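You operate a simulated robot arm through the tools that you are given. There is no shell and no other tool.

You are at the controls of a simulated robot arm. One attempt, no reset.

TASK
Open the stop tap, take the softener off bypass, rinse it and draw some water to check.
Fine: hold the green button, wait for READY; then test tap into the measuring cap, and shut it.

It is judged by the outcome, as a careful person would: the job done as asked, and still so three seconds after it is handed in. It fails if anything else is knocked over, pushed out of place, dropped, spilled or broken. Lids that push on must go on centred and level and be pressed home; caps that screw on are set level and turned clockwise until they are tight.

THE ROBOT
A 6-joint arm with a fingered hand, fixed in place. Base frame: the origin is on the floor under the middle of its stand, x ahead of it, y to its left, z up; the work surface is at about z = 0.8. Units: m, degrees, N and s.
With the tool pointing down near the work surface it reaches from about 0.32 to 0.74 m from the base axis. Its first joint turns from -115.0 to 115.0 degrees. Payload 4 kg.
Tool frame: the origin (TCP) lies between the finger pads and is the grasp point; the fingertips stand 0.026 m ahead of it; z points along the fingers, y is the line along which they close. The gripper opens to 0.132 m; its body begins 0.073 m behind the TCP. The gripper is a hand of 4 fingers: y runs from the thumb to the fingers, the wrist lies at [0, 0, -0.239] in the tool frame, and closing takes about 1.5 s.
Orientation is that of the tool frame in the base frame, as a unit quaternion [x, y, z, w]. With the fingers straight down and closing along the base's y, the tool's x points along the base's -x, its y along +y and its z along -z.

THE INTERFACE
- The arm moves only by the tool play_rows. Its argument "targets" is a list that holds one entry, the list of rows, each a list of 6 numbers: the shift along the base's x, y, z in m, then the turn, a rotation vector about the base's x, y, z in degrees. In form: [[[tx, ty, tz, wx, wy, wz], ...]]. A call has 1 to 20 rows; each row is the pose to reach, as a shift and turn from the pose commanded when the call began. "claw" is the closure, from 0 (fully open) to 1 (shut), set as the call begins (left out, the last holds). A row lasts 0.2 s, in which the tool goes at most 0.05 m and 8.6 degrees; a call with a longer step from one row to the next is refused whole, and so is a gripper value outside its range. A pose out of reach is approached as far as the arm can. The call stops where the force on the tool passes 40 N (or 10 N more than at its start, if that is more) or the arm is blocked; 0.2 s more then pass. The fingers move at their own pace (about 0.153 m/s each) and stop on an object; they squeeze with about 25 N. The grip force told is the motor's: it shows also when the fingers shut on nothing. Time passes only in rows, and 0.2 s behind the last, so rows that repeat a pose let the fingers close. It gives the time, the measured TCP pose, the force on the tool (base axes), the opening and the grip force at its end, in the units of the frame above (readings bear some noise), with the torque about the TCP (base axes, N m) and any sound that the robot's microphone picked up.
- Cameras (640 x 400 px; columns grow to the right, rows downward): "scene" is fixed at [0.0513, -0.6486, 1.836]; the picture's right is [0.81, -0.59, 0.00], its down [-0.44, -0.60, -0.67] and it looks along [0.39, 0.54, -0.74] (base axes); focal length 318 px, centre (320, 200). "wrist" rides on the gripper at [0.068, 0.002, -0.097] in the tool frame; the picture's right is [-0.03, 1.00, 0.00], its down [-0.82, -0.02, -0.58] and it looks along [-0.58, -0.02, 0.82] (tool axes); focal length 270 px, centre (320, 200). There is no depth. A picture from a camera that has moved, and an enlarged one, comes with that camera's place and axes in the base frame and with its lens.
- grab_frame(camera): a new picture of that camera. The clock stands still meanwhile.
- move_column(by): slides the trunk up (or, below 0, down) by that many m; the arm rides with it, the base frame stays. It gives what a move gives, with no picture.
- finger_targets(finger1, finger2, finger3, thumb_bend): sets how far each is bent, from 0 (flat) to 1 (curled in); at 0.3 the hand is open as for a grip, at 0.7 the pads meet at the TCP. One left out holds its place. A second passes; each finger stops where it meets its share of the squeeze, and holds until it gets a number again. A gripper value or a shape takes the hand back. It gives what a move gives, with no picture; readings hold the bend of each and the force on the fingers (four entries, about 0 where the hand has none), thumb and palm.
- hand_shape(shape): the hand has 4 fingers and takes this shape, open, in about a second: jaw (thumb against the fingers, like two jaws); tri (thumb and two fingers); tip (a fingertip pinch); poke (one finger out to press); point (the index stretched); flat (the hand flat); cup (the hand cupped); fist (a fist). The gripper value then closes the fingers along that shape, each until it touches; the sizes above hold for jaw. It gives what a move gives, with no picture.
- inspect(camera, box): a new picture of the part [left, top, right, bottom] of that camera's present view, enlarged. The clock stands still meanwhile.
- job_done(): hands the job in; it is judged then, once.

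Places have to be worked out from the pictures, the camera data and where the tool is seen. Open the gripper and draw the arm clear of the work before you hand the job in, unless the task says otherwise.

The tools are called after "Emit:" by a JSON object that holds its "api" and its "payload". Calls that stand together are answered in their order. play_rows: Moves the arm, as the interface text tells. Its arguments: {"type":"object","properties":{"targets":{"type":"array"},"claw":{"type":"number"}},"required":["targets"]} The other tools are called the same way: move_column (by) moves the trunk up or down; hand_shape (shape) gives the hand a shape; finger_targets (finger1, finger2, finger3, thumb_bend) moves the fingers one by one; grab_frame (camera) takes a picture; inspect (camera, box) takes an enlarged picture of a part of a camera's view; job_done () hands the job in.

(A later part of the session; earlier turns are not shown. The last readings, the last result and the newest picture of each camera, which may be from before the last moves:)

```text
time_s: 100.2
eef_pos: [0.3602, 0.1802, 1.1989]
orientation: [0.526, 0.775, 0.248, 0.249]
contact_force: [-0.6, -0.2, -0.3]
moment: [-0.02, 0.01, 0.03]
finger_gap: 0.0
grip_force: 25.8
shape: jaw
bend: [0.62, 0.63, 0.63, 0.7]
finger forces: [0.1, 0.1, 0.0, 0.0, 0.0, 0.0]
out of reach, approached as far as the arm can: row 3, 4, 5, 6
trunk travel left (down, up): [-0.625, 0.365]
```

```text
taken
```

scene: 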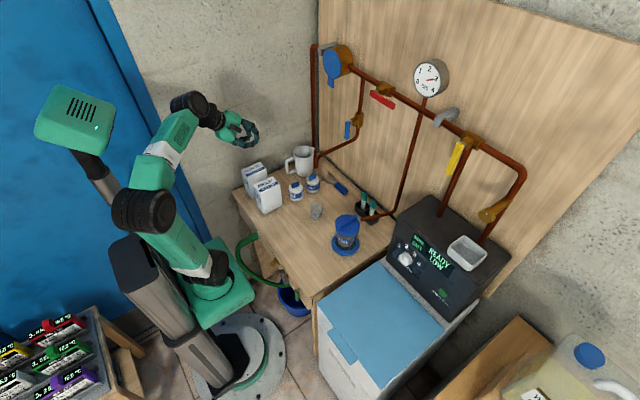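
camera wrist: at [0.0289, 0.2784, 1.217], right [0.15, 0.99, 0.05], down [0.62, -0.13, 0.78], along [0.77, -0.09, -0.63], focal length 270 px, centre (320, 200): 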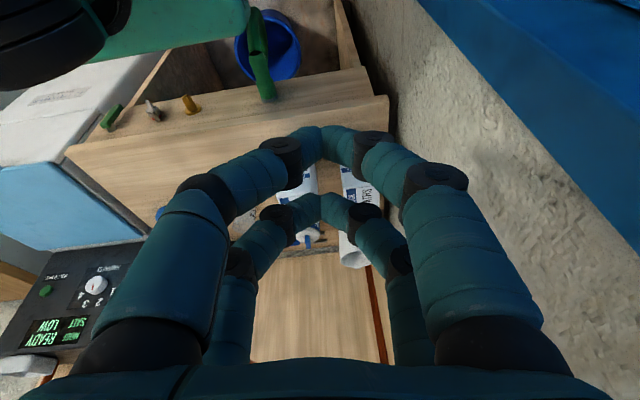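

Better: the last row tracked exactly. I'll continue to roll 180°, pitch 40° at (0.50, 0.10, 1.22).

Emit:
{"api": "play_rows", "payload": {"targets": [[[0.01, -0.0057, 0.0014, 5.3, 0, -5.7], [0.02, -0.0114, 0.0028, 10.6, 0, -11.4], [0.03, -0.017, 0.004, 15.9, 0, -17.1], [0.04, -0.023, 0.0055, 21.1, 0, -22.8], [0.05, -0.0285, 0.007, 26.4, 0.1, -28.5], [0.06, -0.034, 0.0085, 31.7, 0.1, -34.2], [0.07, -0.04, 0.01, 37.0, 0.2, -39.95], [0.08, -0.0457, 0.0115, 42.3, 0.2, -45.7], [0.09, -0.0514, 0.013, 47.6, 0.2, -51.4], [0.1, -0.057, 0.0145, 52.9, 0.2, -57.1], [0.11, -0.063, 0.016, 58.1, 0.2, -62.8], [0.12, -0.0685, 0.017, 63.4, 0.3, -68.5], [0.13, -0.074, 0.0185, 68.7, 0.3, -74.2], [0.14, -0.08, 0.02, 74.0, 0.3, -79.9]]]}}

Emit:
{"api": "grab_frame", "payload": {"camera": "scene"}}

Emit:
{"api": "grab_frame", "payload": {"camera": "wrist"}}

```text
time_s: 103.2
eef_pos: [0.4994, 0.1003, 1.2172]
orientation: [0.906, 0.001, 0.423, 0.0]
contact_force: [-0.4, 0.9, 0.2]
moment: [0.02, 0.01, 0.0]
finger_gap: 0.0001
grip_force: 24.7
shape: jaw
bend: [0.62, 0.63, 0.63, 0.7]
finger forces: [0.1, 0.1, 0.0, 0.1, 0.0, 0.0]
trunk travel left (down, up): [-0.625, 0.365]
```

```text
taken
```

scene: 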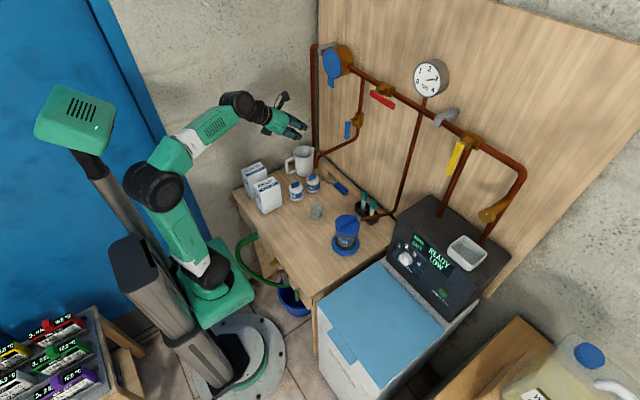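

```text
taken
camera wrist: at [0.4699, 0.0977, 1.3327], right [-0.02, -1.0, -0.02], down [-0.97, 0.02, -0.25], along [0.25, 0.01, -0.97], focal length 270 px, centre (320, 200)
```

wrist: 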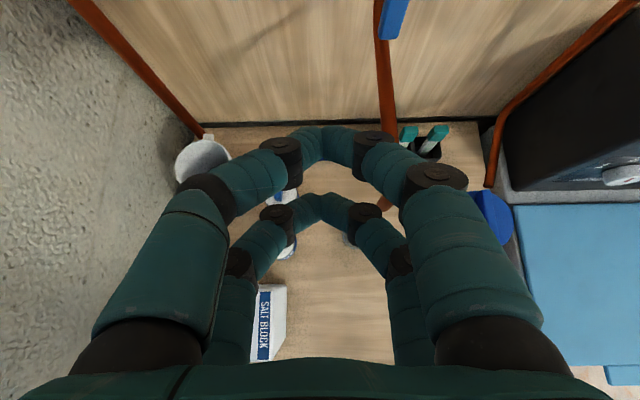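

Back on track, and exactly at the target. Now I'll roll another 90° about the tool axis to the fork attitude with the camera on the -y side.

Emit:
{"api": "play_rows", "payload": {"targets": [[[0, 0, 0.003, 5.74, 0, -4.83], [0, 0, 0.006, 11.5, 0, -9.65], [0, 0, 0.009, 17.2, 0, -14.5], [0, 0, 0.012, 23.0, 0, -19.3], [0, 0, 0.015, 28.7, 0, -24.1], [0, 0, 0.018, 34.5, 0, -29.0], [0, 0, 0.02, 40.2, 0, -33.8], [0, 0, 0.02, 45.9, 0, -38.6], [0, 0, 0.02, 51.7, 0, -43.4], [0, 0, 0.02, 57.4, 0, -48.3], [0, 0, 0.02, 63.2, 0, -53.1], [0, 0, 0.02, 68.9, 0, -57.9]]]}}

Emit:
{"api": "grab_frame", "payload": {"camera": "wrist"}}

Emit:
{"api": "grab_frame", "payload": {"camera": "scene"}}

```text
time_s: 105.8
eef_pos: [0.4999, 0.1005, 1.2364]
orientation: [-0.64, 0.642, -0.299, 0.299]
contact_force: [-0.7, -0.5, 0.2]
moment: [-0.01, -0.01, -0.01]
finger_gap: 0.0001
grip_force: 25.5
shape: jaw
bend: [0.62, 0.63, 0.63, 0.7]
finger forces: [0.0, 0.0, 0.0, 0.0, 0.1, 0.0]
trunk travel left (down, up): [-0.625, 0.365]
```

```text
taken
camera wrist: at [0.4249, 0.0322, 1.2987], right [-0.64, 0.03, -0.76], down [-0.43, 0.82, 0.39], along [0.63, 0.58, -0.51], focal length 270 px, centre (320, 200)
```

wrist: 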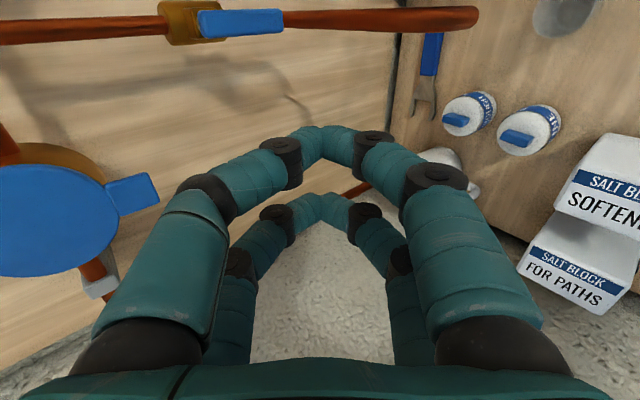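

```text
taken
```

scene: 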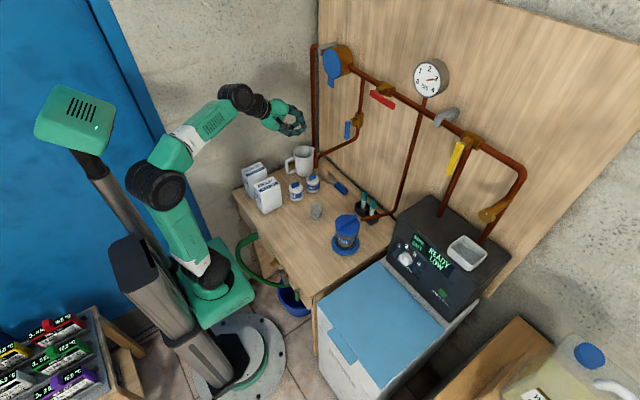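

Exactly reached, no flags. I'll move to a standoff in front of the blue lever at (0.58, 0.04, 1.22).

Emit:
{"api": "play_rows", "payload": {"targets": [[[0.01, -0.015, 0.005, 0, 0, 0], [0.02, -0.03, 0.01, 0, 0, 0], [0.04, -0.045, 0.005, 0, 0, 0], [0.06, -0.06, -0.005, 0, 0, 0], [0.08, -0.0605, -0.016, 0, 0, 0], [0.08, -0.0605, -0.016, 0, 0, 0]]]}}

Emit:
{"api": "grab_frame", "payload": {"camera": "wrist"}}

Emit:
{"api": "inspect", "payload": {"camera": "scene", "box": [300, 80, 400, 180]}}

```text
time_s: 107.2
eef_pos: [0.5741, 0.0665, 1.2103]
orientation: [-0.636, 0.643, -0.311, 0.291]
contact_force: [0.9, 0.3, 0.3]
moment: [-0.01, 0.01, 0.0]
finger_gap: 0.0001
grip_force: 24.9
shape: jaw
bend: [0.62, 0.63, 0.63, 0.7]
finger forces: [0.1, 0.0, 0.0, 0.0, 0.0, 0.0]
out of reach, approached as far as the arm can: row 2, 3, 4, 5, 6
trunk travel left (down, up): [-0.625, 0.365]
```

```text
taken
camera wrist: at [0.4977, 0.0008, 1.2735], right [-0.64, 0.02, -0.77], down [-0.42, 0.83, 0.37], along [0.65, 0.55, -0.52], focal length 270 px, centre (320, 200)
```

wrist: 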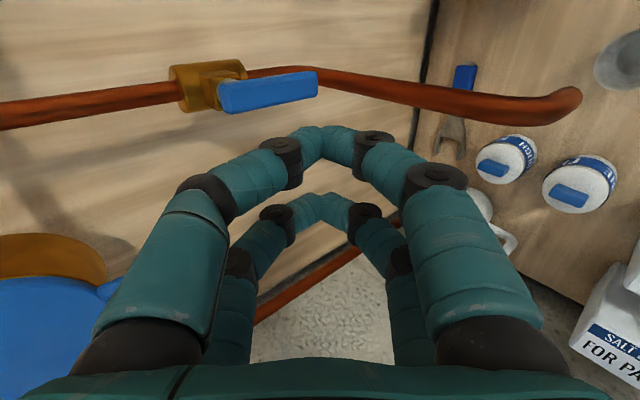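

```text
4.00 times, centred on (350, 130) of scene
camera zoom: at [0.0513, -0.6486, 1.836], right [0.81, -0.59, 0.0], down [-0.44, -0.6, -0.67], along [0.39, 0.54, -0.74], focal length 1271 px, centre (200, 480)
```

zoom: 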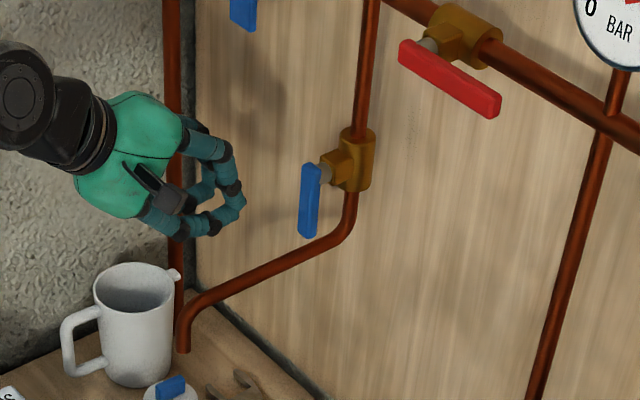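

The lateral limit shows again, at y≈0.066 with yaw 0. Pointing the hand about 15° toward -y should clear it. I'll yaw and shift at standoff.

Emit:
{"api": "play_rows", "payload": {"targets": [[[0, 0, 0.005, 0, 0, -4.5], [0, -0.005, 0.008, 0, 0, -9], [0.005, -0.012, 0.01, 0, 0, -13], [0.01, -0.02, 0.01, 0, 0, -13], [0.015, -0.026, 0.01, 0, 0, -13], [0.015, -0.026, 0.01, 0, 0, -13]]]}}

Emit:
{"api": "grab_frame", "payload": {"camera": "wrist"}}

```text
time_s: 108.6
eef_pos: [0.5884, 0.0414, 1.2209]
orientation: [-0.565, 0.709, -0.332, 0.26]
contact_force: [-0.2, 1.3, 0.7]
moment: [0.01, 0.0, 0.0]
finger_gap: 0.0
grip_force: 25.6
shape: jaw
bend: [0.62, 0.63, 0.63, 0.7]
finger forces: [0.1, 0.1, 0.1, 0.0, 0.0, 0.0]
trunk travel left (down, up): [-0.625, 0.365]
```

```text
taken
camera wrist: at [0.5005, -0.0087, 1.2834], right [-0.62, 0.17, -0.77], down [-0.23, 0.89, 0.39], along [0.75, 0.42, -0.52], focal length 270 px, centre (320, 200)
```

wrist: 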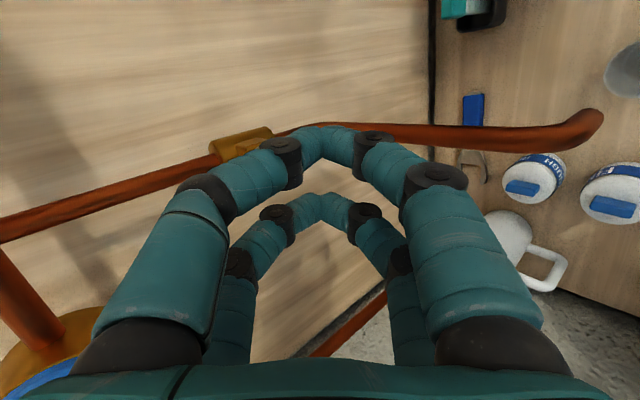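

Exactly reached. The fork axis is lined up with the lever at y≈0.040. I'll advance slowly so the prongs pass either side of the lever, tip centre at about (0.677, 0.040, 1.162).

Emit:
{"api": "play_rows", "payload": {"targets": [[[0.015, 0.001, -0.009, 0, 0, 0], [0.03, 0.002, -0.018, 0, 0, 0], [0.042, 0.003, -0.026, 0, 0, 0], [0.05, 0.0035, -0.032, 0, 0, 0]]]}}

Emit:
{"api": "inspect", "payload": {"camera": "scene", "box": [320, 95, 380, 165]}}

Emit:
{"api": "grab_frame", "payload": {"camera": "wrist"}}

```text
time_s: 109.6
eef_pos: [0.6395, 0.0454, 1.1906]
orientation: [-0.565, 0.709, -0.33, 0.261]
contact_force: [-0.3, -0.2, -0.2]
moment: [0.0, 0.0, 0.03]
finger_gap: 0.0001
grip_force: 24.8
shape: jaw
bend: [0.62, 0.63, 0.63, 0.7]
finger forces: [0.1, 0.1, 0.0, 0.0, 0.0, 0.0]
trunk travel left (down, up): [-0.625, 0.365]
```

```text
5.71 times, centred on (350, 130) of scene
camera zoom: at [0.0513, -0.6486, 1.836], right [0.81, -0.59, 0.0], down [-0.44, -0.6, -0.67], along [0.39, 0.54, -0.74], focal length 1816 px, centre (149, 600)
```

zoom: 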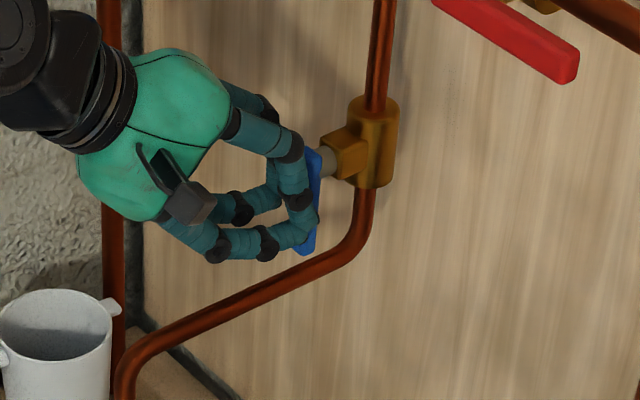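

```text
taken
camera wrist: at [0.5508, -0.0056, 1.2513], right [-0.62, 0.17, -0.77], down [-0.23, 0.89, 0.39], along [0.75, 0.42, -0.52], focal length 270 px, centre (320, 200)
```

wrist: 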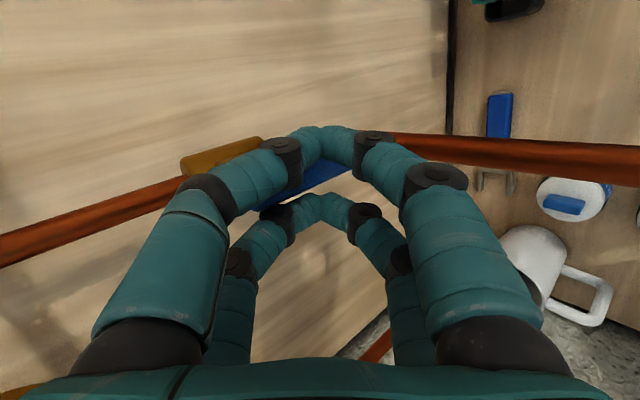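

The blue lever shows between the two finger pairs, with no contact. I'll advance the last 18 mm slowly.

Emit:
{"api": "play_rows", "payload": {"targets": [[[0.006, 0, -0.004, 0, 0, 0], [0.012, 0, -0.008, 0, 0, 0], [0.018, 0, -0.011, 0, 0, 0]]]}}

Emit:
{"api": "inspect", "payload": {"camera": "scene", "box": [320, 95, 380, 165]}}

Emit:
{"api": "inspect", "payload": {"camera": "wrist", "box": [160, 80, 460, 280]}}

```text
time_s: 110.4
eef_pos: [0.656, 0.0439, 1.1786]
orientation: [-0.565, 0.71, -0.33, 0.262]
contact_force: [-7.5, -0.8, 1.5]
moment: [0.06, -0.15, 0.03]
finger_gap: 0.0001
grip_force: 25.3
shape: jaw
bend: [0.62, 0.63, 0.63, 0.7]
finger forces: [0.0, 0.1, 4.2, 0.0, 4.0, 0.1]
trunk travel left (down, up): [-0.625, 0.365]
```

```text
5.71 times, centred on (350, 130) of scene
camera zoom: at [0.0513, -0.6486, 1.836], right [0.81, -0.59, 0.0], down [-0.44, -0.6, -0.67], along [0.39, 0.54, -0.74], focal length 1816 px, centre (149, 600)
```

zoom: 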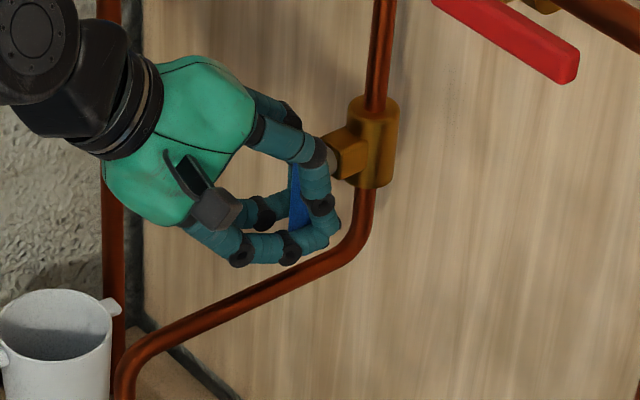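

```text
2.00 times, centred on (310, 180) of wrist
camera zoom: at [0.5678, -0.0067, 1.2412], right [-0.62, 0.17, -0.77], down [-0.23, 0.89, 0.39], along [0.75, 0.42, -0.52], focal length 541 px, centre (340, 240)
```

zoom: 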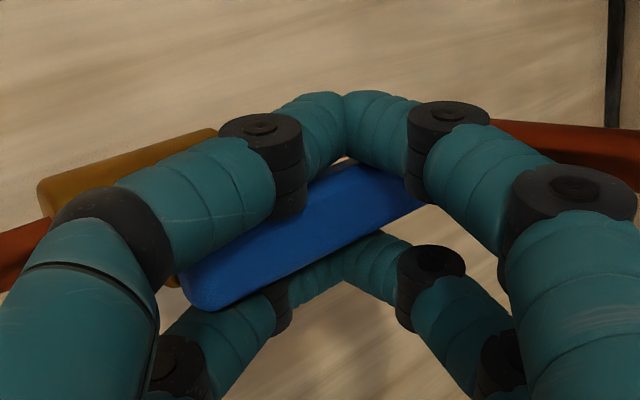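

The lever is caged between the prongs. There is 7 N of forward contact, so I'll back off 3 mm to relieve it before swinging.

Emit:
{"api": "play_rows", "payload": {"targets": [[[-0.003, 0.0005, 0, 0, 0, 0], [-0.003, 0.0005, 0, 0, 0, 0]]]}}

Emit:
{"api": "inspect", "payload": {"camera": "wrist", "box": [160, 80, 460, 280]}}

Emit:
{"api": "inspect", "payload": {"camera": "scene", "box": [285, 100, 385, 230]}}

```text
time_s: 111.0
eef_pos: [0.6536, 0.043, 1.1799]
orientation: [-0.564, 0.709, -0.332, 0.262]
contact_force: [1.2, -4.3, 1.9]
moment: [0.07, -0.01, 0.01]
finger_gap: 0.0002
grip_force: 25.3
shape: jaw
bend: [0.63, 0.63, 0.63, 0.7]
finger forces: [0.0, 0.0, 0.0, 0.0, 3.9, 0.0]
trunk travel left (down, up): [-0.625, 0.365]
```

```text
2.00 times, centred on (310, 180) of wrist
camera zoom: at [0.5661, -0.0063, 1.2405], right [-0.62, 0.17, -0.77], down [-0.23, 0.89, 0.39], along [0.75, 0.42, -0.52], focal length 541 px, centre (340, 240)
```

zoom: 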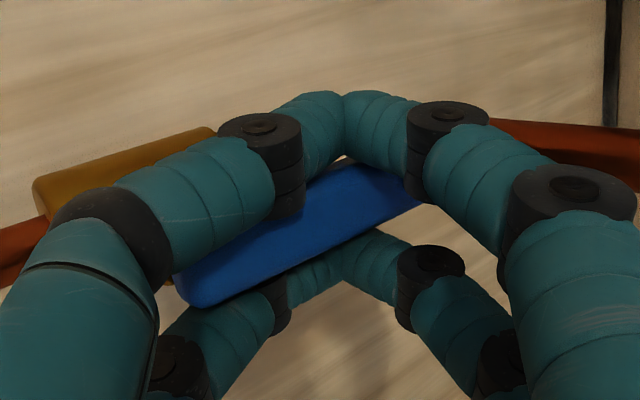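

```text
3.08 times, centred on (335, 165) of scene
camera zoom: at [0.0513, -0.6486, 1.836], right [0.81, -0.59, 0.0], down [-0.44, -0.6, -0.67], along [0.39, 0.54, -0.74], focal length 978 px, centre (274, 308)
```

zoom: 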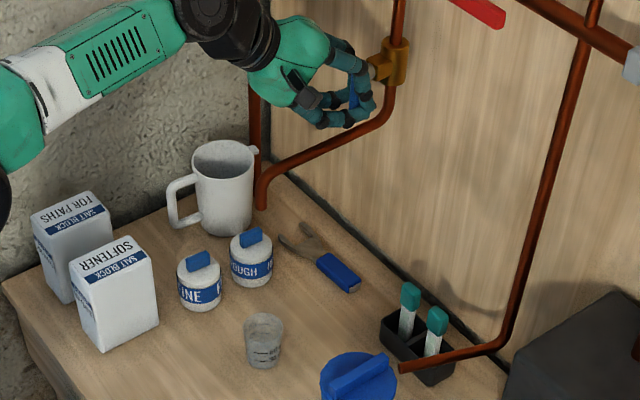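

Forces are small and the view covers spout and cup. I'll swing the fork 32° about the valve pivot toward -y and look for water straight away, since the clock stops between calls.

Emit:
{"api": "play_rows", "payload": {"targets": [[[0, -0.004, -0.0002, -8, 0, 0], [0, -0.008, 0.0001, -16, 0, 0], [0, -0.0119, 0.001, -24, 0, 0]]]}}

Emit:
{"api": "inspect", "payload": {"camera": "scene", "box": [285, 100, 385, 230]}}

Emit:
{"api": "inspect", "payload": {"camera": "wrist", "box": [160, 80, 460, 280]}}

```text
time_s: 111.8
eef_pos: [0.6499, 0.0453, 1.1766]
orientation: [-0.61, 0.63, -0.456, 0.154]
contact_force: [-18.4, 18.8, -2.4]
moment: [0.52, -0.44, 0.11]
finger_gap: 0.0
grip_force: 25.2
shape: jaw
bend: [0.62, 0.66, 0.63, 0.7]
finger forces: [0.0, 0.0, 0.0, 0.1, 24.6, 0.0]
trunk travel left (down, up): [-0.625, 0.365]
stopped in row 3: the force on the tool passed its limit at 44 N (the readings are from after the stop); the commanded pose is now the measured one
```

```text
3.08 times, centred on (335, 165) of scene
camera zoom: at [0.0513, -0.6486, 1.836], right [0.81, -0.59, 0.0], down [-0.44, -0.6, -0.67], along [0.39, 0.54, -0.74], focal length 978 px, centre (274, 308)
```

zoom: 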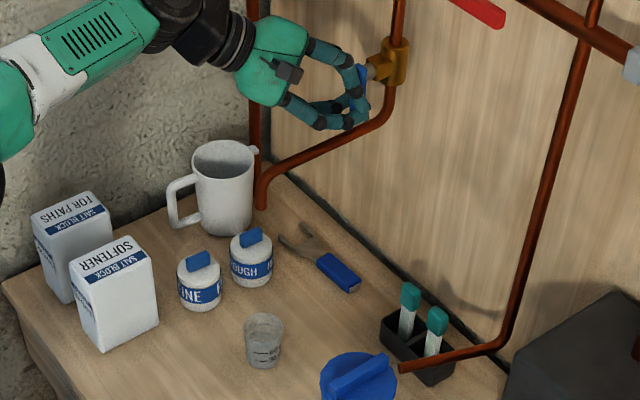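

```text
2.00 times, centred on (310, 180) of wrist
camera zoom: at [0.5635, 0.0204, 1.2528], right [-0.62, -0.14, -0.77], down [-0.25, 0.97, 0.03], along [0.74, 0.21, -0.64], focal length 541 px, centre (340, 240)
```

zoom: 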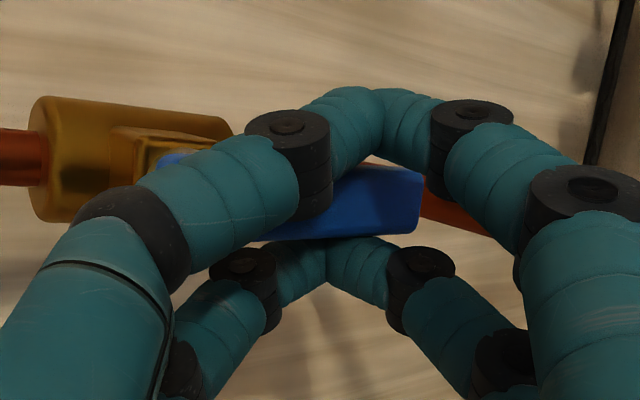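

The force limit stopped the swing, and the lever seems barely turned, if at all. I'll look closely at the lever and the spout before deciding.

Emit:
{"api": "inspect", "payload": {"camera": "scene", "box": [335, 100, 385, 150]}}

Emit:
{"api": "inspect", "payload": {"camera": "scene", "box": [295, 140, 345, 230]}}

Emit:
{"api": "grab_frame", "payload": {"camera": "wrist"}}

```text
8.00 times, centred on (360, 125) of scene
camera zoom: at [0.0513, -0.6486, 1.836], right [0.81, -0.59, 0.0], down [-0.44, -0.6, -0.67], along [0.39, 0.54, -0.74], focal length 2542 px, centre (0, 800)
```

zoom: 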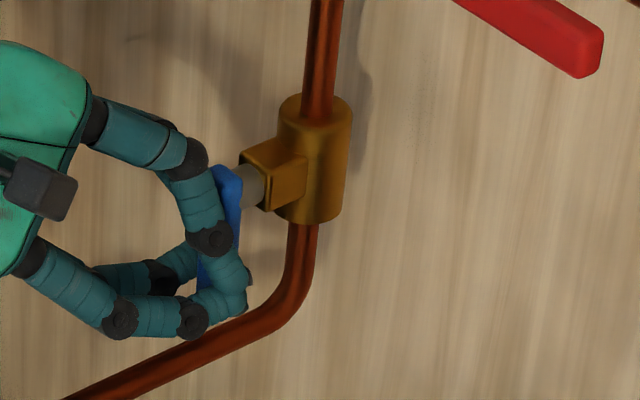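

```text
4.44 times, centred on (320, 185) of scene
camera zoom: at [0.0513, -0.6486, 1.836], right [0.81, -0.59, 0.0], down [-0.44, -0.6, -0.67], along [0.39, 0.54, -0.74], focal length 1412 px, centre (320, 267)
```

zoom: 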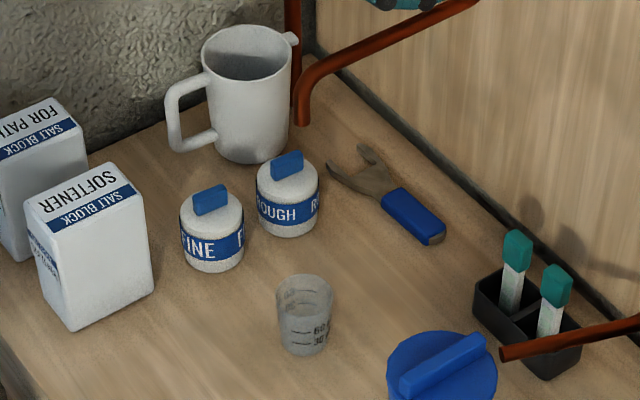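

```text
taken
camera wrist: at [0.5635, 0.0204, 1.2528], right [-0.62, -0.14, -0.77], down [-0.25, 0.97, 0.03], along [0.74, 0.21, -0.64], focal length 270 px, centre (320, 200)
```

wrist: 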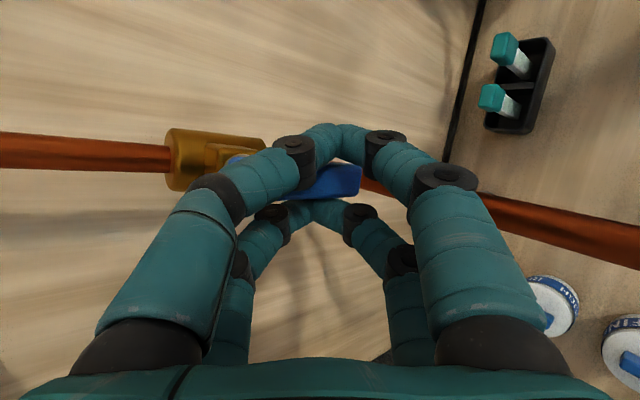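

Pushing toward -y meets a firm stop at about 19 N, much as the red lever did on its closed side. So blue must open the other way, toward +y. I'll return the fork to neutral first.

Emit:
{"api": "play_rows", "payload": {"targets": [[[0.001, -0.0005, 0.001, 7.2, 0, 0], [0.0025, -0.001, 0.002, 14.4, 0, 0], [0.0037, -0.0015, 0.0033, 21.6, 0, 0], [0.0037, -0.0015, 0.0033, 21.6, 0, 0]]]}}

Emit:
{"api": "inspect", "payload": {"camera": "wrist", "box": [160, 80, 460, 280]}}

```text
time_s: 112.8
eef_pos: [0.6562, 0.0409, 1.1806]
orientation: [-0.57, 0.704, -0.332, 0.262]
contact_force: [-11.0, 14.8, -3.7]
moment: [-0.22, -0.05, 0.45]
finger_gap: 0.0
grip_force: 25.3
shape: jaw
bend: [0.62, 0.65, 0.63, 0.7]
finger forces: [0.1, 0.1, 17.8, 0.0, 0.1, 0.0]
trunk travel left (down, up): [-0.625, 0.365]
```

```text
2.00 times, centred on (310, 180) of wrist
camera zoom: at [0.5685, -0.01, 1.2422], right [-0.62, 0.16, -0.77], down [-0.24, 0.89, 0.38], along [0.74, 0.43, -0.52], focal length 541 px, centre (340, 240)
```

zoom: 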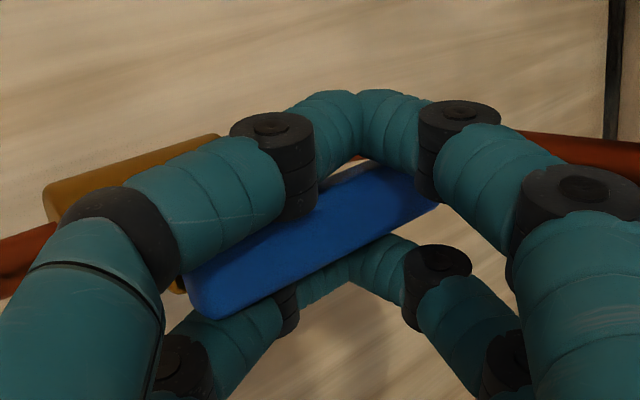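

Now the far prong rests on the lever. I'll ease back 2 mm, then push toward +y in small steps and watch for free movement and water.

Emit:
{"api": "play_rows", "payload": {"targets": [[[-0.002, 0.004, 0, 0, 0, 0], [-0.002, 0.008, 0, 0, 0, 0], [-0.002, 0.011, 0.001, 0, 0, 0]]]}}

Emit:
{"api": "inspect", "payload": {"camera": "wrist", "box": [160, 80, 460, 280]}}

Emit:
{"api": "inspect", "payload": {"camera": "scene", "box": [295, 140, 345, 230]}}

```text
time_s: 113.6
eef_pos: [0.6542, 0.0437, 1.1812]
orientation: [-0.568, 0.707, -0.33, 0.262]
contact_force: [-2.6, -15.2, -2.0]
moment: [0.27, -0.05, -0.07]
finger_gap: 0.0
grip_force: 24.7
shape: jaw
bend: [0.62, 0.65, 0.62, 0.7]
finger forces: [0.0, 0.1, 0.0, 0.0, 13.8, 0.1]
trunk travel left (down, up): [-0.625, 0.365]
```

```text
2.00 times, centred on (310, 180) of wrist
camera zoom: at [0.567, -0.0053, 1.2423], right [-0.62, 0.16, -0.76], down [-0.24, 0.89, 0.38], along [0.74, 0.42, -0.52], focal length 541 px, centre (340, 240)
```

zoom: 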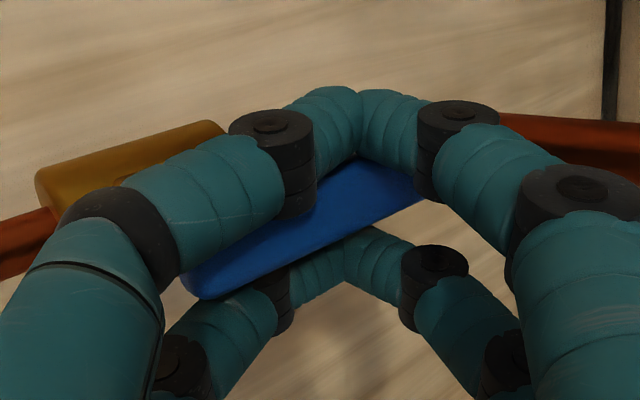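

```text
4.44 times, centred on (320, 185) of scene
camera zoom: at [0.0513, -0.6486, 1.836], right [0.81, -0.59, 0.0], down [-0.44, -0.6, -0.67], along [0.39, 0.54, -0.74], focal length 1412 px, centre (320, 267)
```

zoom: 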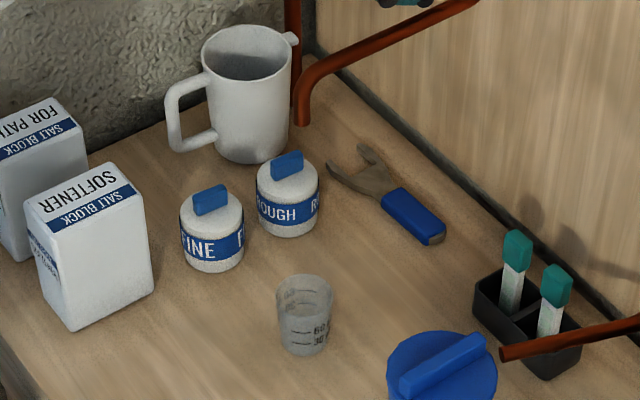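

Pressing toward +y reads about 15 N on the thumb, with only a hint of lever movement, probably because the contact is close to the pivot. I'll push a few millimetres more and compare.

Emit:
{"api": "play_rows", "payload": {"targets": [[[0, 0.003, 0.0, 0, 0, 0], [0, 0.006, 0.0, 0, 0, 0]]]}}

Emit:
{"api": "inspect", "payload": {"camera": "wrist", "box": [160, 80, 460, 280]}}

Emit:
{"api": "inspect", "payload": {"camera": "scene", "box": [335, 100, 385, 150]}}

Emit:
{"api": "inspect", "payload": {"camera": "scene", "box": [295, 140, 345, 230]}}

```text
time_s: 114.2
eef_pos: [0.6514, 0.0506, 1.1818]
orientation: [-0.569, 0.707, -0.329, 0.263]
contact_force: [-20.8, -14.6, -2.6]
moment: [0.16, -0.2, -0.47]
finger_gap: 0.0001
grip_force: 24.7
shape: jaw
bend: [0.61, 0.65, 0.62, 0.7]
finger forces: [0.1, 0.1, 0.1, 0.1, 22.0, 0.0]
trunk travel left (down, up): [-0.625, 0.365]
```

```text
2.00 times, centred on (310, 180) of wrist
camera zoom: at [0.5637, 0.0008, 1.2436], right [-0.62, 0.16, -0.76], down [-0.24, 0.89, 0.39], along [0.74, 0.43, -0.52], focal length 541 px, centre (340, 240)
```

zoom: 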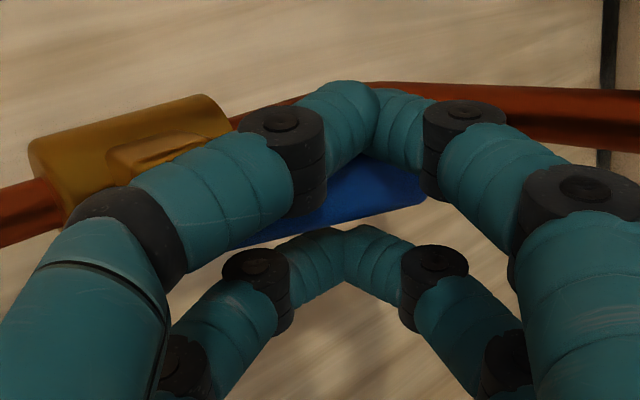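

```text
8.00 times, centred on (360, 125) of scene
camera zoom: at [0.0513, -0.6486, 1.836], right [0.81, -0.59, 0.0], down [-0.44, -0.6, -0.67], along [0.39, 0.54, -0.74], focal length 2542 px, centre (0, 800)
```

zoom: 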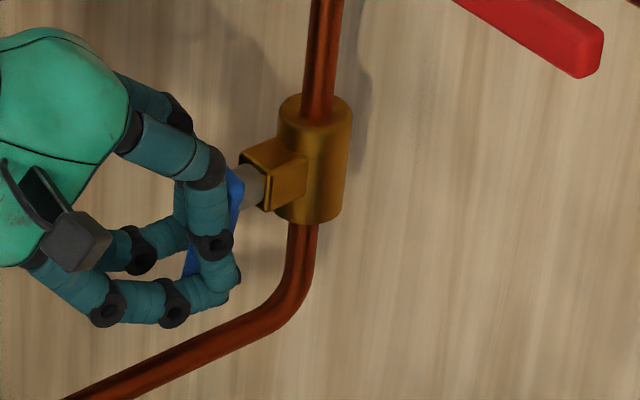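

```text
4.44 times, centred on (320, 185) of scene
camera zoom: at [0.0513, -0.6486, 1.836], right [0.81, -0.59, 0.0], down [-0.44, -0.6, -0.67], along [0.39, 0.54, -0.74], focal length 1412 px, centre (320, 267)
```

zoom: 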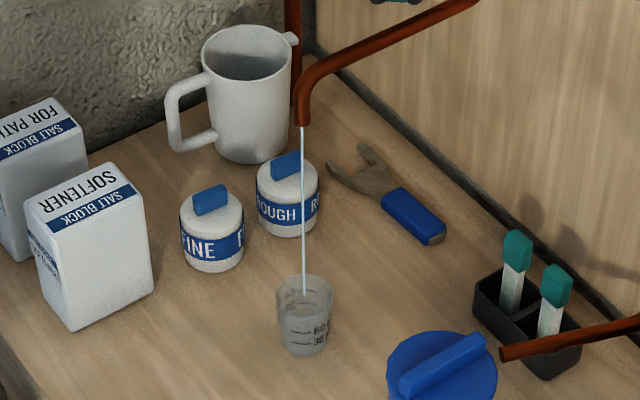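

Water is running: a thin stream straight into the cup. So +y opens it. I'll hold this small opening briefly and watch the level.

Emit:
{"api": "play_rows", "payload": {"targets": [[[-0.001, 0, 0, 0, 0, 0], [-0.001, 0, 0, 0, 0, 0], [-0.001, 0, 0, 0, 0, 0]]]}}

Emit:
{"api": "inspect", "payload": {"camera": "scene", "box": [300, 170, 340, 230]}}

```text
time_s: 115.0
eef_pos: [0.6509, 0.0552, 1.1817]
orientation: [-0.57, 0.705, -0.33, 0.263]
contact_force: [-17.5, -1.3, -5.3]
moment: [0.17, -0.02, -0.31]
finger_gap: 0.0
grip_force: 25.2
shape: jaw
bend: [0.61, 0.66, 0.62, 0.7]
finger forces: [0.0, 0.0, 0.0, 0.0, 1.0, 0.1]
trunk travel left (down, up): [-0.625, 0.365]
```

```text
6.67 times, centred on (320, 200) of scene
camera zoom: at [0.0513, -0.6486, 1.836], right [0.81, -0.59, 0.0], down [-0.44, -0.6, -0.67], along [0.39, 0.54, -0.74], focal length 2119 px, centre (320, 200)
```

zoom: 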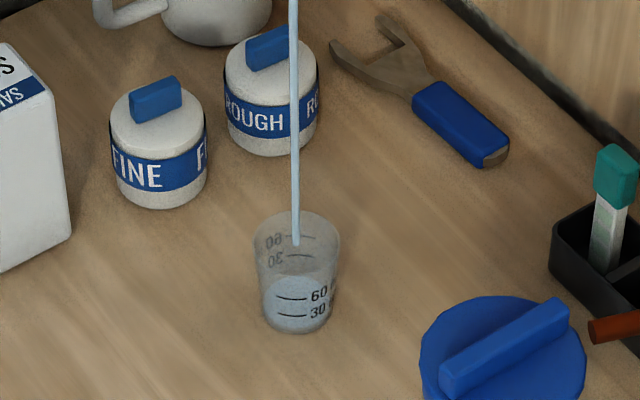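

The stream grew and the cup is already near the 60 ml mark. I'll close at once, pulling the fork back toward -y to the shut stop.

Emit:
{"api": "play_rows", "payload": {"targets": [[[0, -0.017, 0, 0, 0, 0], [0, -0.021, 0, 0, 0, 0]]]}}

Emit:
{"api": "inspect", "payload": {"camera": "scene", "box": [300, 170, 340, 230]}}

Emit:
{"api": "inspect", "payload": {"camera": "wrist", "box": [160, 80, 460, 280]}}

```text
time_s: 115.6
eef_pos: [0.6541, 0.0393, 1.1825]
orientation: [-0.571, 0.703, -0.331, 0.265]
contact_force: [-4.0, 22.8, 2.4]
moment: [-0.29, -0.15, 0.54]
finger_gap: 0.0001
grip_force: 25.8
shape: jaw
bend: [0.61, 0.65, 0.63, 0.7]
finger forces: [0.0, 0.0, 24.0, 0.1, 0.0, 0.0]
trunk travel left (down, up): [-0.625, 0.365]
```

```text
6.67 times, centred on (320, 200) of scene
camera zoom: at [0.0513, -0.6486, 1.836], right [0.81, -0.59, 0.0], down [-0.44, -0.6, -0.67], along [0.39, 0.54, -0.74], focal length 2119 px, centre (320, 200)
```

zoom: 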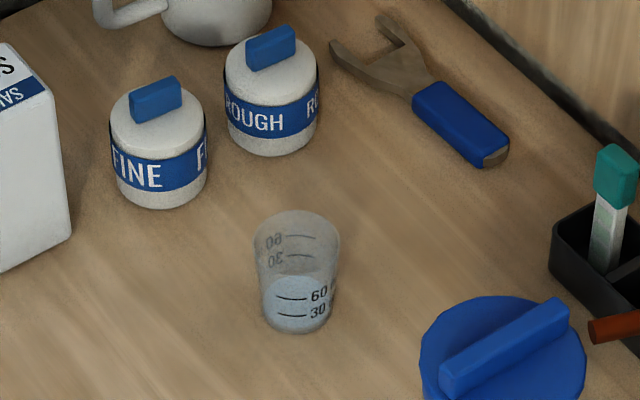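

```text
2.00 times, centred on (310, 180) of wrist
camera zoom: at [0.5672, -0.0113, 1.2442], right [-0.62, 0.15, -0.77], down [-0.25, 0.89, 0.38], along [0.74, 0.43, -0.51], focal length 541 px, centre (340, 240)
```

zoom: 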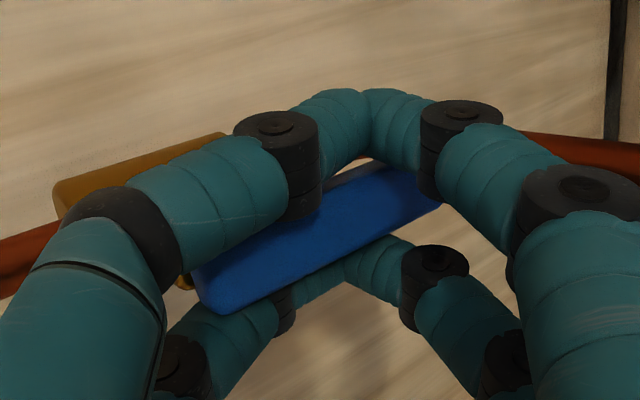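

The flow has stopped, the lever is hard against its shut stop, and nothing spilled. A close look at the cup level and spout:

Emit:
{"api": "inspect", "payload": {"camera": "scene", "box": [305, 195, 330, 225]}}

Emit:
{"api": "inspect", "payload": {"camera": "scene", "box": [300, 150, 335, 200]}}

Emit:
{"api": "inspect", "payload": {"camera": "scene", "box": [410, 225, 460, 280]}}

```text
13.33 times, centred on (318, 210) of scene
camera zoom: at [0.0513, -0.6486, 1.836], right [0.81, -0.59, 0.0], down [-0.44, -0.6, -0.67], along [0.39, 0.54, -0.74], focal length 4237 px, centre (353, 67)
```

zoom: 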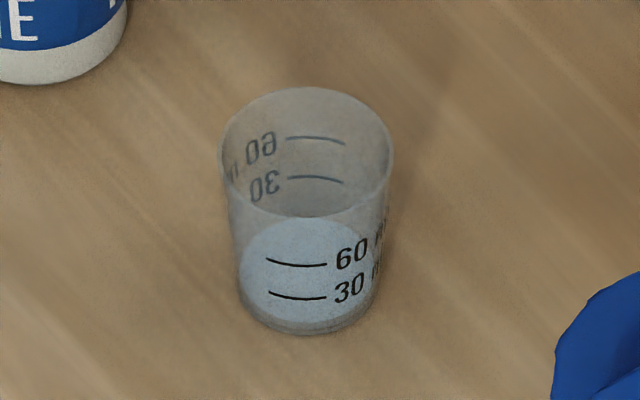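

```text
8.00 times, centred on (318, 175) of scene
camera zoom: at [0.0513, -0.6486, 1.836], right [0.81, -0.59, 0.0], down [-0.44, -0.6, -0.67], along [0.39, 0.54, -0.74], focal length 2542 px, centre (340, 400)
```

zoom: 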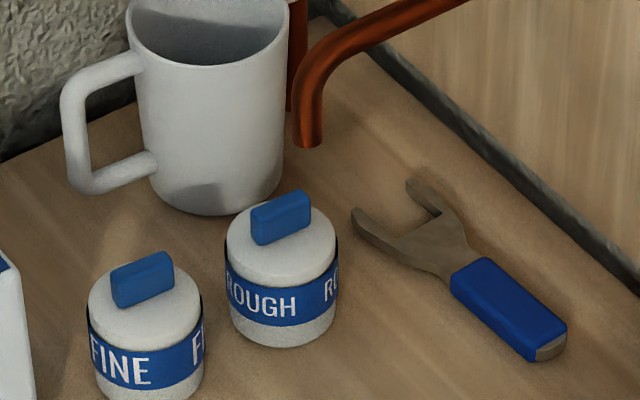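

```text
7.27 times, centred on (435, 252) of scene
camera zoom: at [0.0513, -0.6486, 1.836], right [0.81, -0.59, 0.0], down [-0.44, -0.6, -0.67], along [0.39, 0.54, -0.74], focal length 2311 px, centre (-516, -182)
```

zoom: 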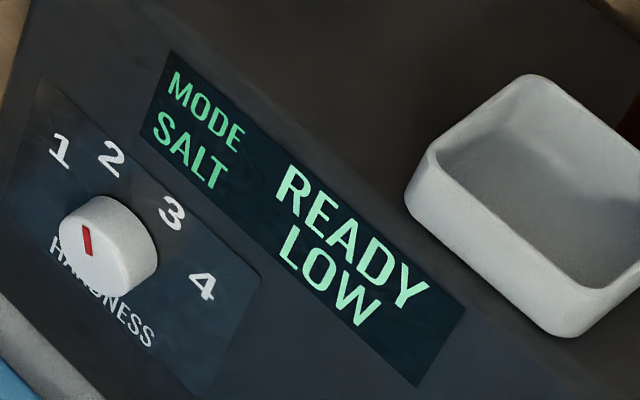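

On closer look, the bluish disc is the water surface, and its front edge is only about 10 px above the cup floor, well below the 30 ml line (roughly 10 ml). I'll reopen the same small amount for a controlled second and look again.

Emit:
{"api": "play_rows", "payload": {"targets": [[[0, 0.01, 0, 0, 0, 0], [-0.001, 0.018, 0, 0, 0, 0], [-0.001, 0.021, 0, 0, 0, 0], [-0.001, 0.021, 0, 0, 0, 0], [-0.001, 0.021, 0, 0, 0, 0]]]}}

Emit:
{"api": "inspect", "payload": {"camera": "scene", "box": [305, 195, 330, 225]}}

Emit:
{"api": "inspect", "payload": {"camera": "scene", "box": [300, 150, 335, 220]}}

```text
time_s: 116.8
eef_pos: [0.6511, 0.0529, 1.1817]
orientation: [-0.57, 0.705, -0.33, 0.262]
contact_force: [-15.6, -6.2, -3.3]
moment: [0.12, -0.03, -0.34]
finger_gap: 0.0
grip_force: 25.1
shape: jaw
bend: [0.6, 0.66, 0.62, 0.7]
finger forces: [0.1, 0.1, 0.0, 0.0, 9.6, 0.0]
trunk travel left (down, up): [-0.625, 0.365]
```

```text
13.33 times, centred on (318, 210) of scene
camera zoom: at [0.0513, -0.6486, 1.836], right [0.81, -0.59, 0.0], down [-0.44, -0.6, -0.67], along [0.39, 0.54, -0.74], focal length 4237 px, centre (353, 67)
```

zoom: 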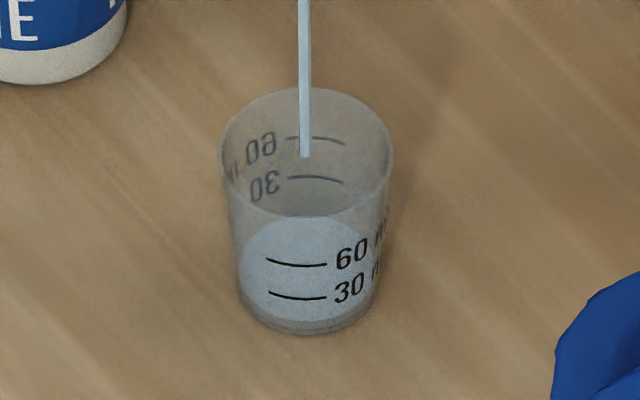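

```text
5.71 times, centred on (318, 185) of scene
camera zoom: at [0.0513, -0.6486, 1.836], right [0.81, -0.59, 0.0], down [-0.44, -0.6, -0.67], along [0.39, 0.54, -0.74], focal length 1816 px, centre (334, 286)
```

zoom: 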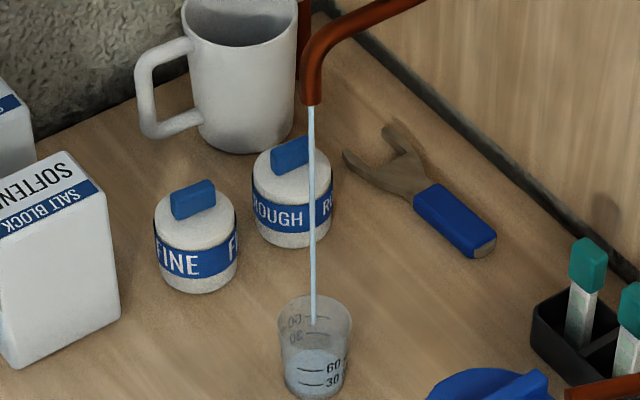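

The surface disc has risen slightly, so it is filling slowly. I'll hold for about a second and check.

Emit:
{"api": "play_rows", "payload": {"targets": [[[0, 0, 0, 0, 0, 0], [0, 0, 0, 0, 0, 0], [0, 0, 0, 0, 0, 0], [0, 0, 0, 0, 0, 0]]]}}

Emit:
{"api": "inspect", "payload": {"camera": "scene", "box": [305, 195, 330, 225]}}

```text
time_s: 117.8
eef_pos: [0.6511, 0.0536, 1.1816]
orientation: [-0.569, 0.705, -0.33, 0.263]
contact_force: [-16.1, -4.8, -4.9]
moment: [0.1, -0.05, -0.32]
finger_gap: 0.0
grip_force: 25.0
shape: jaw
bend: [0.6, 0.66, 0.62, 0.7]
finger forces: [0.0, 0.1, 0.1, 0.0, 10.5, 0.1]
trunk travel left (down, up): [-0.625, 0.365]
```

```text
13.33 times, centred on (318, 210) of scene
camera zoom: at [0.0513, -0.6486, 1.836], right [0.81, -0.59, 0.0], down [-0.44, -0.6, -0.67], along [0.39, 0.54, -0.74], focal length 4237 px, centre (353, 67)
```

zoom: 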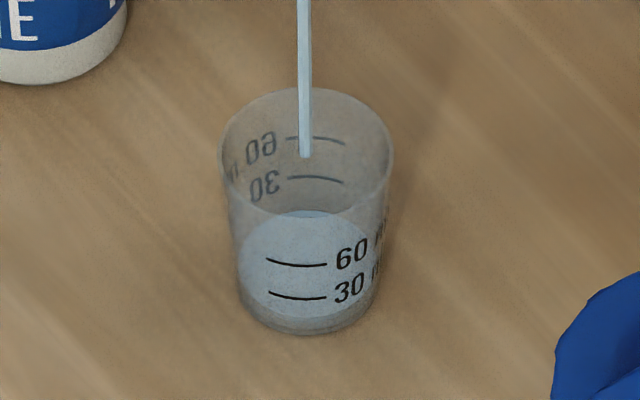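

About 4 ml per second, so that is slow and safe. I'll hold for about 3 s more and check.

Emit:
{"api": "play_rows", "payload": {"targets": [[[0, 0, 0, 0, 0, 0], [0, 0, 0, 0, 0, 0], [0, 0, 0, 0, 0, 0], [0, 0, 0, 0, 0, 0], [0, 0, 0, 0, 0, 0], [0, 0, 0, 0, 0, 0], [0, 0, 0, 0, 0, 0], [0, 0, 0, 0, 0, 0], [0, 0, 0, 0, 0, 0], [0, 0, 0, 0, 0, 0], [0, 0, 0, 0, 0, 0], [0, 0, 0, 0, 0, 0], [0, 0, 0, 0, 0, 0]]]}}

Emit:
{"api": "inspect", "payload": {"camera": "scene", "box": [305, 195, 330, 225]}}

```text
time_s: 120.6
eef_pos: [0.6508, 0.0539, 1.1818]
orientation: [-0.57, 0.705, -0.331, 0.263]
contact_force: [-15.2, -2.3, -5.8]
moment: [0.11, -0.06, -0.3]
finger_gap: 0.0001
grip_force: 24.6
shape: jaw
bend: [0.6, 0.66, 0.62, 0.7]
finger forces: [0.0, 0.0, 0.0, 0.0, 10.9, 0.1]
trunk travel left (down, up): [-0.625, 0.365]
```

```text
13.33 times, centred on (318, 210) of scene
camera zoom: at [0.0513, -0.6486, 1.836], right [0.81, -0.59, 0.0], down [-0.44, -0.6, -0.67], along [0.39, 0.54, -0.74], focal length 4237 px, centre (353, 67)
```

zoom: 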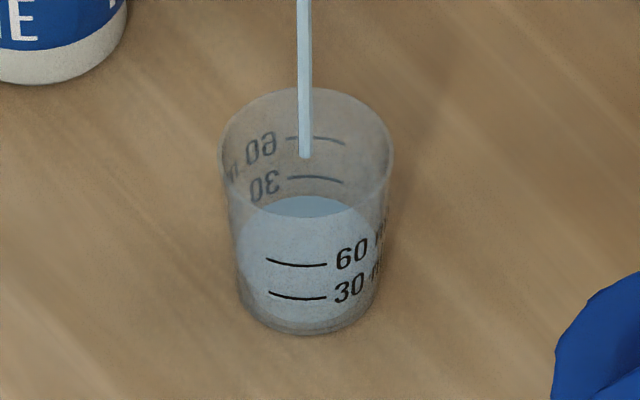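

Using the marks on the back wall (30 ml at row 178, 60 ml at row 137), the level at row 197 is about 16 ml, rising about 3.4 ml/s. I'll hold 4 s more, aiming between 30 and 60 ml.

Emit:
{"api": "play_rows", "payload": {"targets": [[[0, 0, 0, 0, 0, 0], [0, 0, 0, 0, 0, 0], [0, 0, 0, 0, 0, 0], [0, 0, 0, 0, 0, 0], [0, 0, 0, 0, 0, 0], [0, 0, 0, 0, 0, 0], [0, 0, 0, 0, 0, 0], [0, 0, 0, 0, 0, 0], [0, 0, 0, 0, 0, 0], [0, 0, 0, 0, 0, 0], [0, 0, 0, 0, 0, 0], [0, 0, 0, 0, 0, 0], [0, 0, 0, 0, 0, 0], [0, 0, 0, 0, 0, 0], [0, 0, 0, 0, 0, 0], [0, 0, 0, 0, 0, 0], [0, 0, 0, 0, 0, 0], [0, 0, 0, 0, 0, 0], [0, 0, 0, 0, 0, 0]]]}}

Emit:
{"api": "inspect", "payload": {"camera": "scene", "box": [305, 195, 330, 225]}}

```text
time_s: 124.6
eef_pos: [0.6511, 0.054, 1.1819]
orientation: [-0.57, 0.705, -0.331, 0.263]
contact_force: [-15.0, -2.7, -4.9]
moment: [0.13, -0.06, -0.3]
finger_gap: 0.0001
grip_force: 25.4
shape: jaw
bend: [0.6, 0.66, 0.62, 0.7]
finger forces: [0.0, 0.0, 0.0, 0.1, 10.8, 0.1]
trunk travel left (down, up): [-0.625, 0.365]
```

```text
13.33 times, centred on (318, 210) of scene
camera zoom: at [0.0513, -0.6486, 1.836], right [0.81, -0.59, 0.0], down [-0.44, -0.6, -0.67], along [0.39, 0.54, -0.74], focal length 4237 px, centre (353, 67)
```

zoom: 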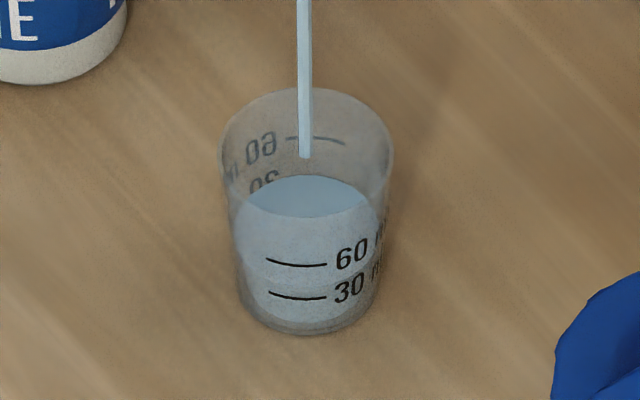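

The level is now just above the 30 ml mark. I'll hold about 2.4 s more and then close in the same move, as before.

Emit:
{"api": "play_rows", "payload": {"targets": [[[0, 0, 0, 0, 0, 0], [0, 0, 0, 0, 0, 0], [0, 0, 0, 0, 0, 0], [0, 0, 0, 0, 0, 0], [0, 0, 0, 0, 0, 0], [0, 0, 0, 0, 0, 0], [0, 0, 0, 0, 0, 0], [0, 0, 0, 0, 0, 0], [0, 0, 0, 0, 0, 0], [0, 0, 0, 0, 0, 0], [0, 0, 0, 0, 0, 0], [0, 0, 0, 0, 0, 0], [0, -0.017, 0, 0, 0, 0], [0, -0.021, 0, 0, 0, 0]]]}}

Emit:
{"api": "inspect", "payload": {"camera": "scene", "box": [305, 195, 330, 225]}}

Emit:
{"api": "inspect", "payload": {"camera": "scene", "box": [295, 100, 385, 230]}}

Emit:
{"api": "inspect", "payload": {"camera": "wrist", "box": [160, 80, 460, 280]}}

```text
time_s: 127.6
eef_pos: [0.6531, 0.0401, 1.1822]
orientation: [-0.571, 0.703, -0.331, 0.265]
contact_force: [-0.3, 22.0, 2.9]
moment: [-0.36, -0.04, 0.39]
finger_gap: 0.0
grip_force: 24.8
shape: jaw
bend: [0.6, 0.66, 0.63, 0.7]
finger forces: [0.0, 0.0, 21.0, 0.1, 0.0, 0.0]
trunk travel left (down, up): [-0.625, 0.365]
```

```text
13.33 times, centred on (318, 210) of scene
camera zoom: at [0.0513, -0.6486, 1.836], right [0.81, -0.59, 0.0], down [-0.44, -0.6, -0.67], along [0.39, 0.54, -0.74], focal length 4237 px, centre (353, 67)
```

zoom: 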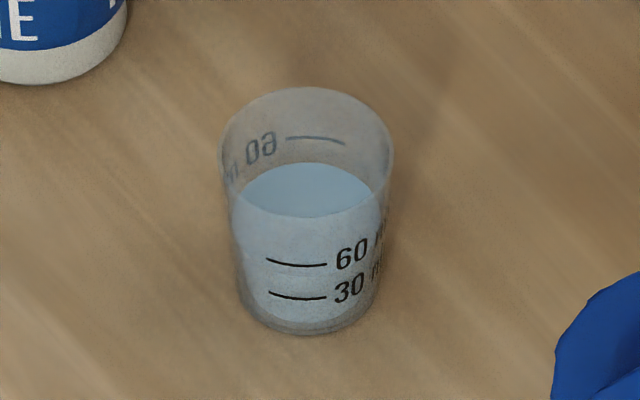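

```text
3.08 times, centred on (340, 165) of scene
camera zoom: at [0.0513, -0.6486, 1.836], right [0.81, -0.59, 0.0], down [-0.44, -0.6, -0.67], along [0.39, 0.54, -0.74], focal length 978 px, centre (258, 308)
```

zoom: 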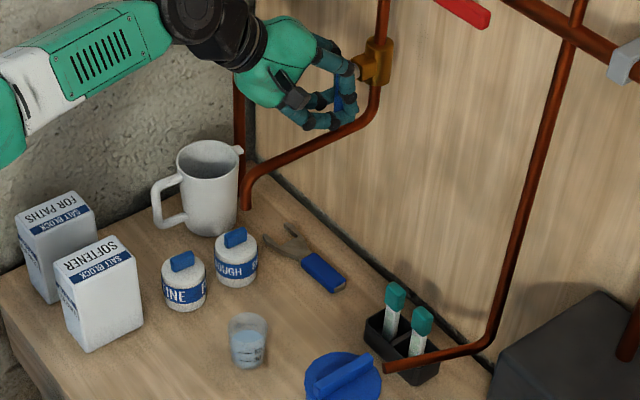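

```text
2.00 times, centred on (310, 180) of wrist
camera zoom: at [0.5666, -0.0114, 1.243], right [-0.62, 0.15, -0.77], down [-0.25, 0.89, 0.38], along [0.74, 0.43, -0.52], focal length 541 px, centre (340, 240)
```

zoom: 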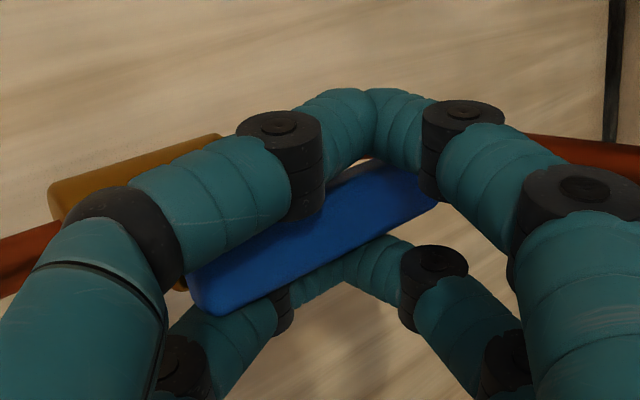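

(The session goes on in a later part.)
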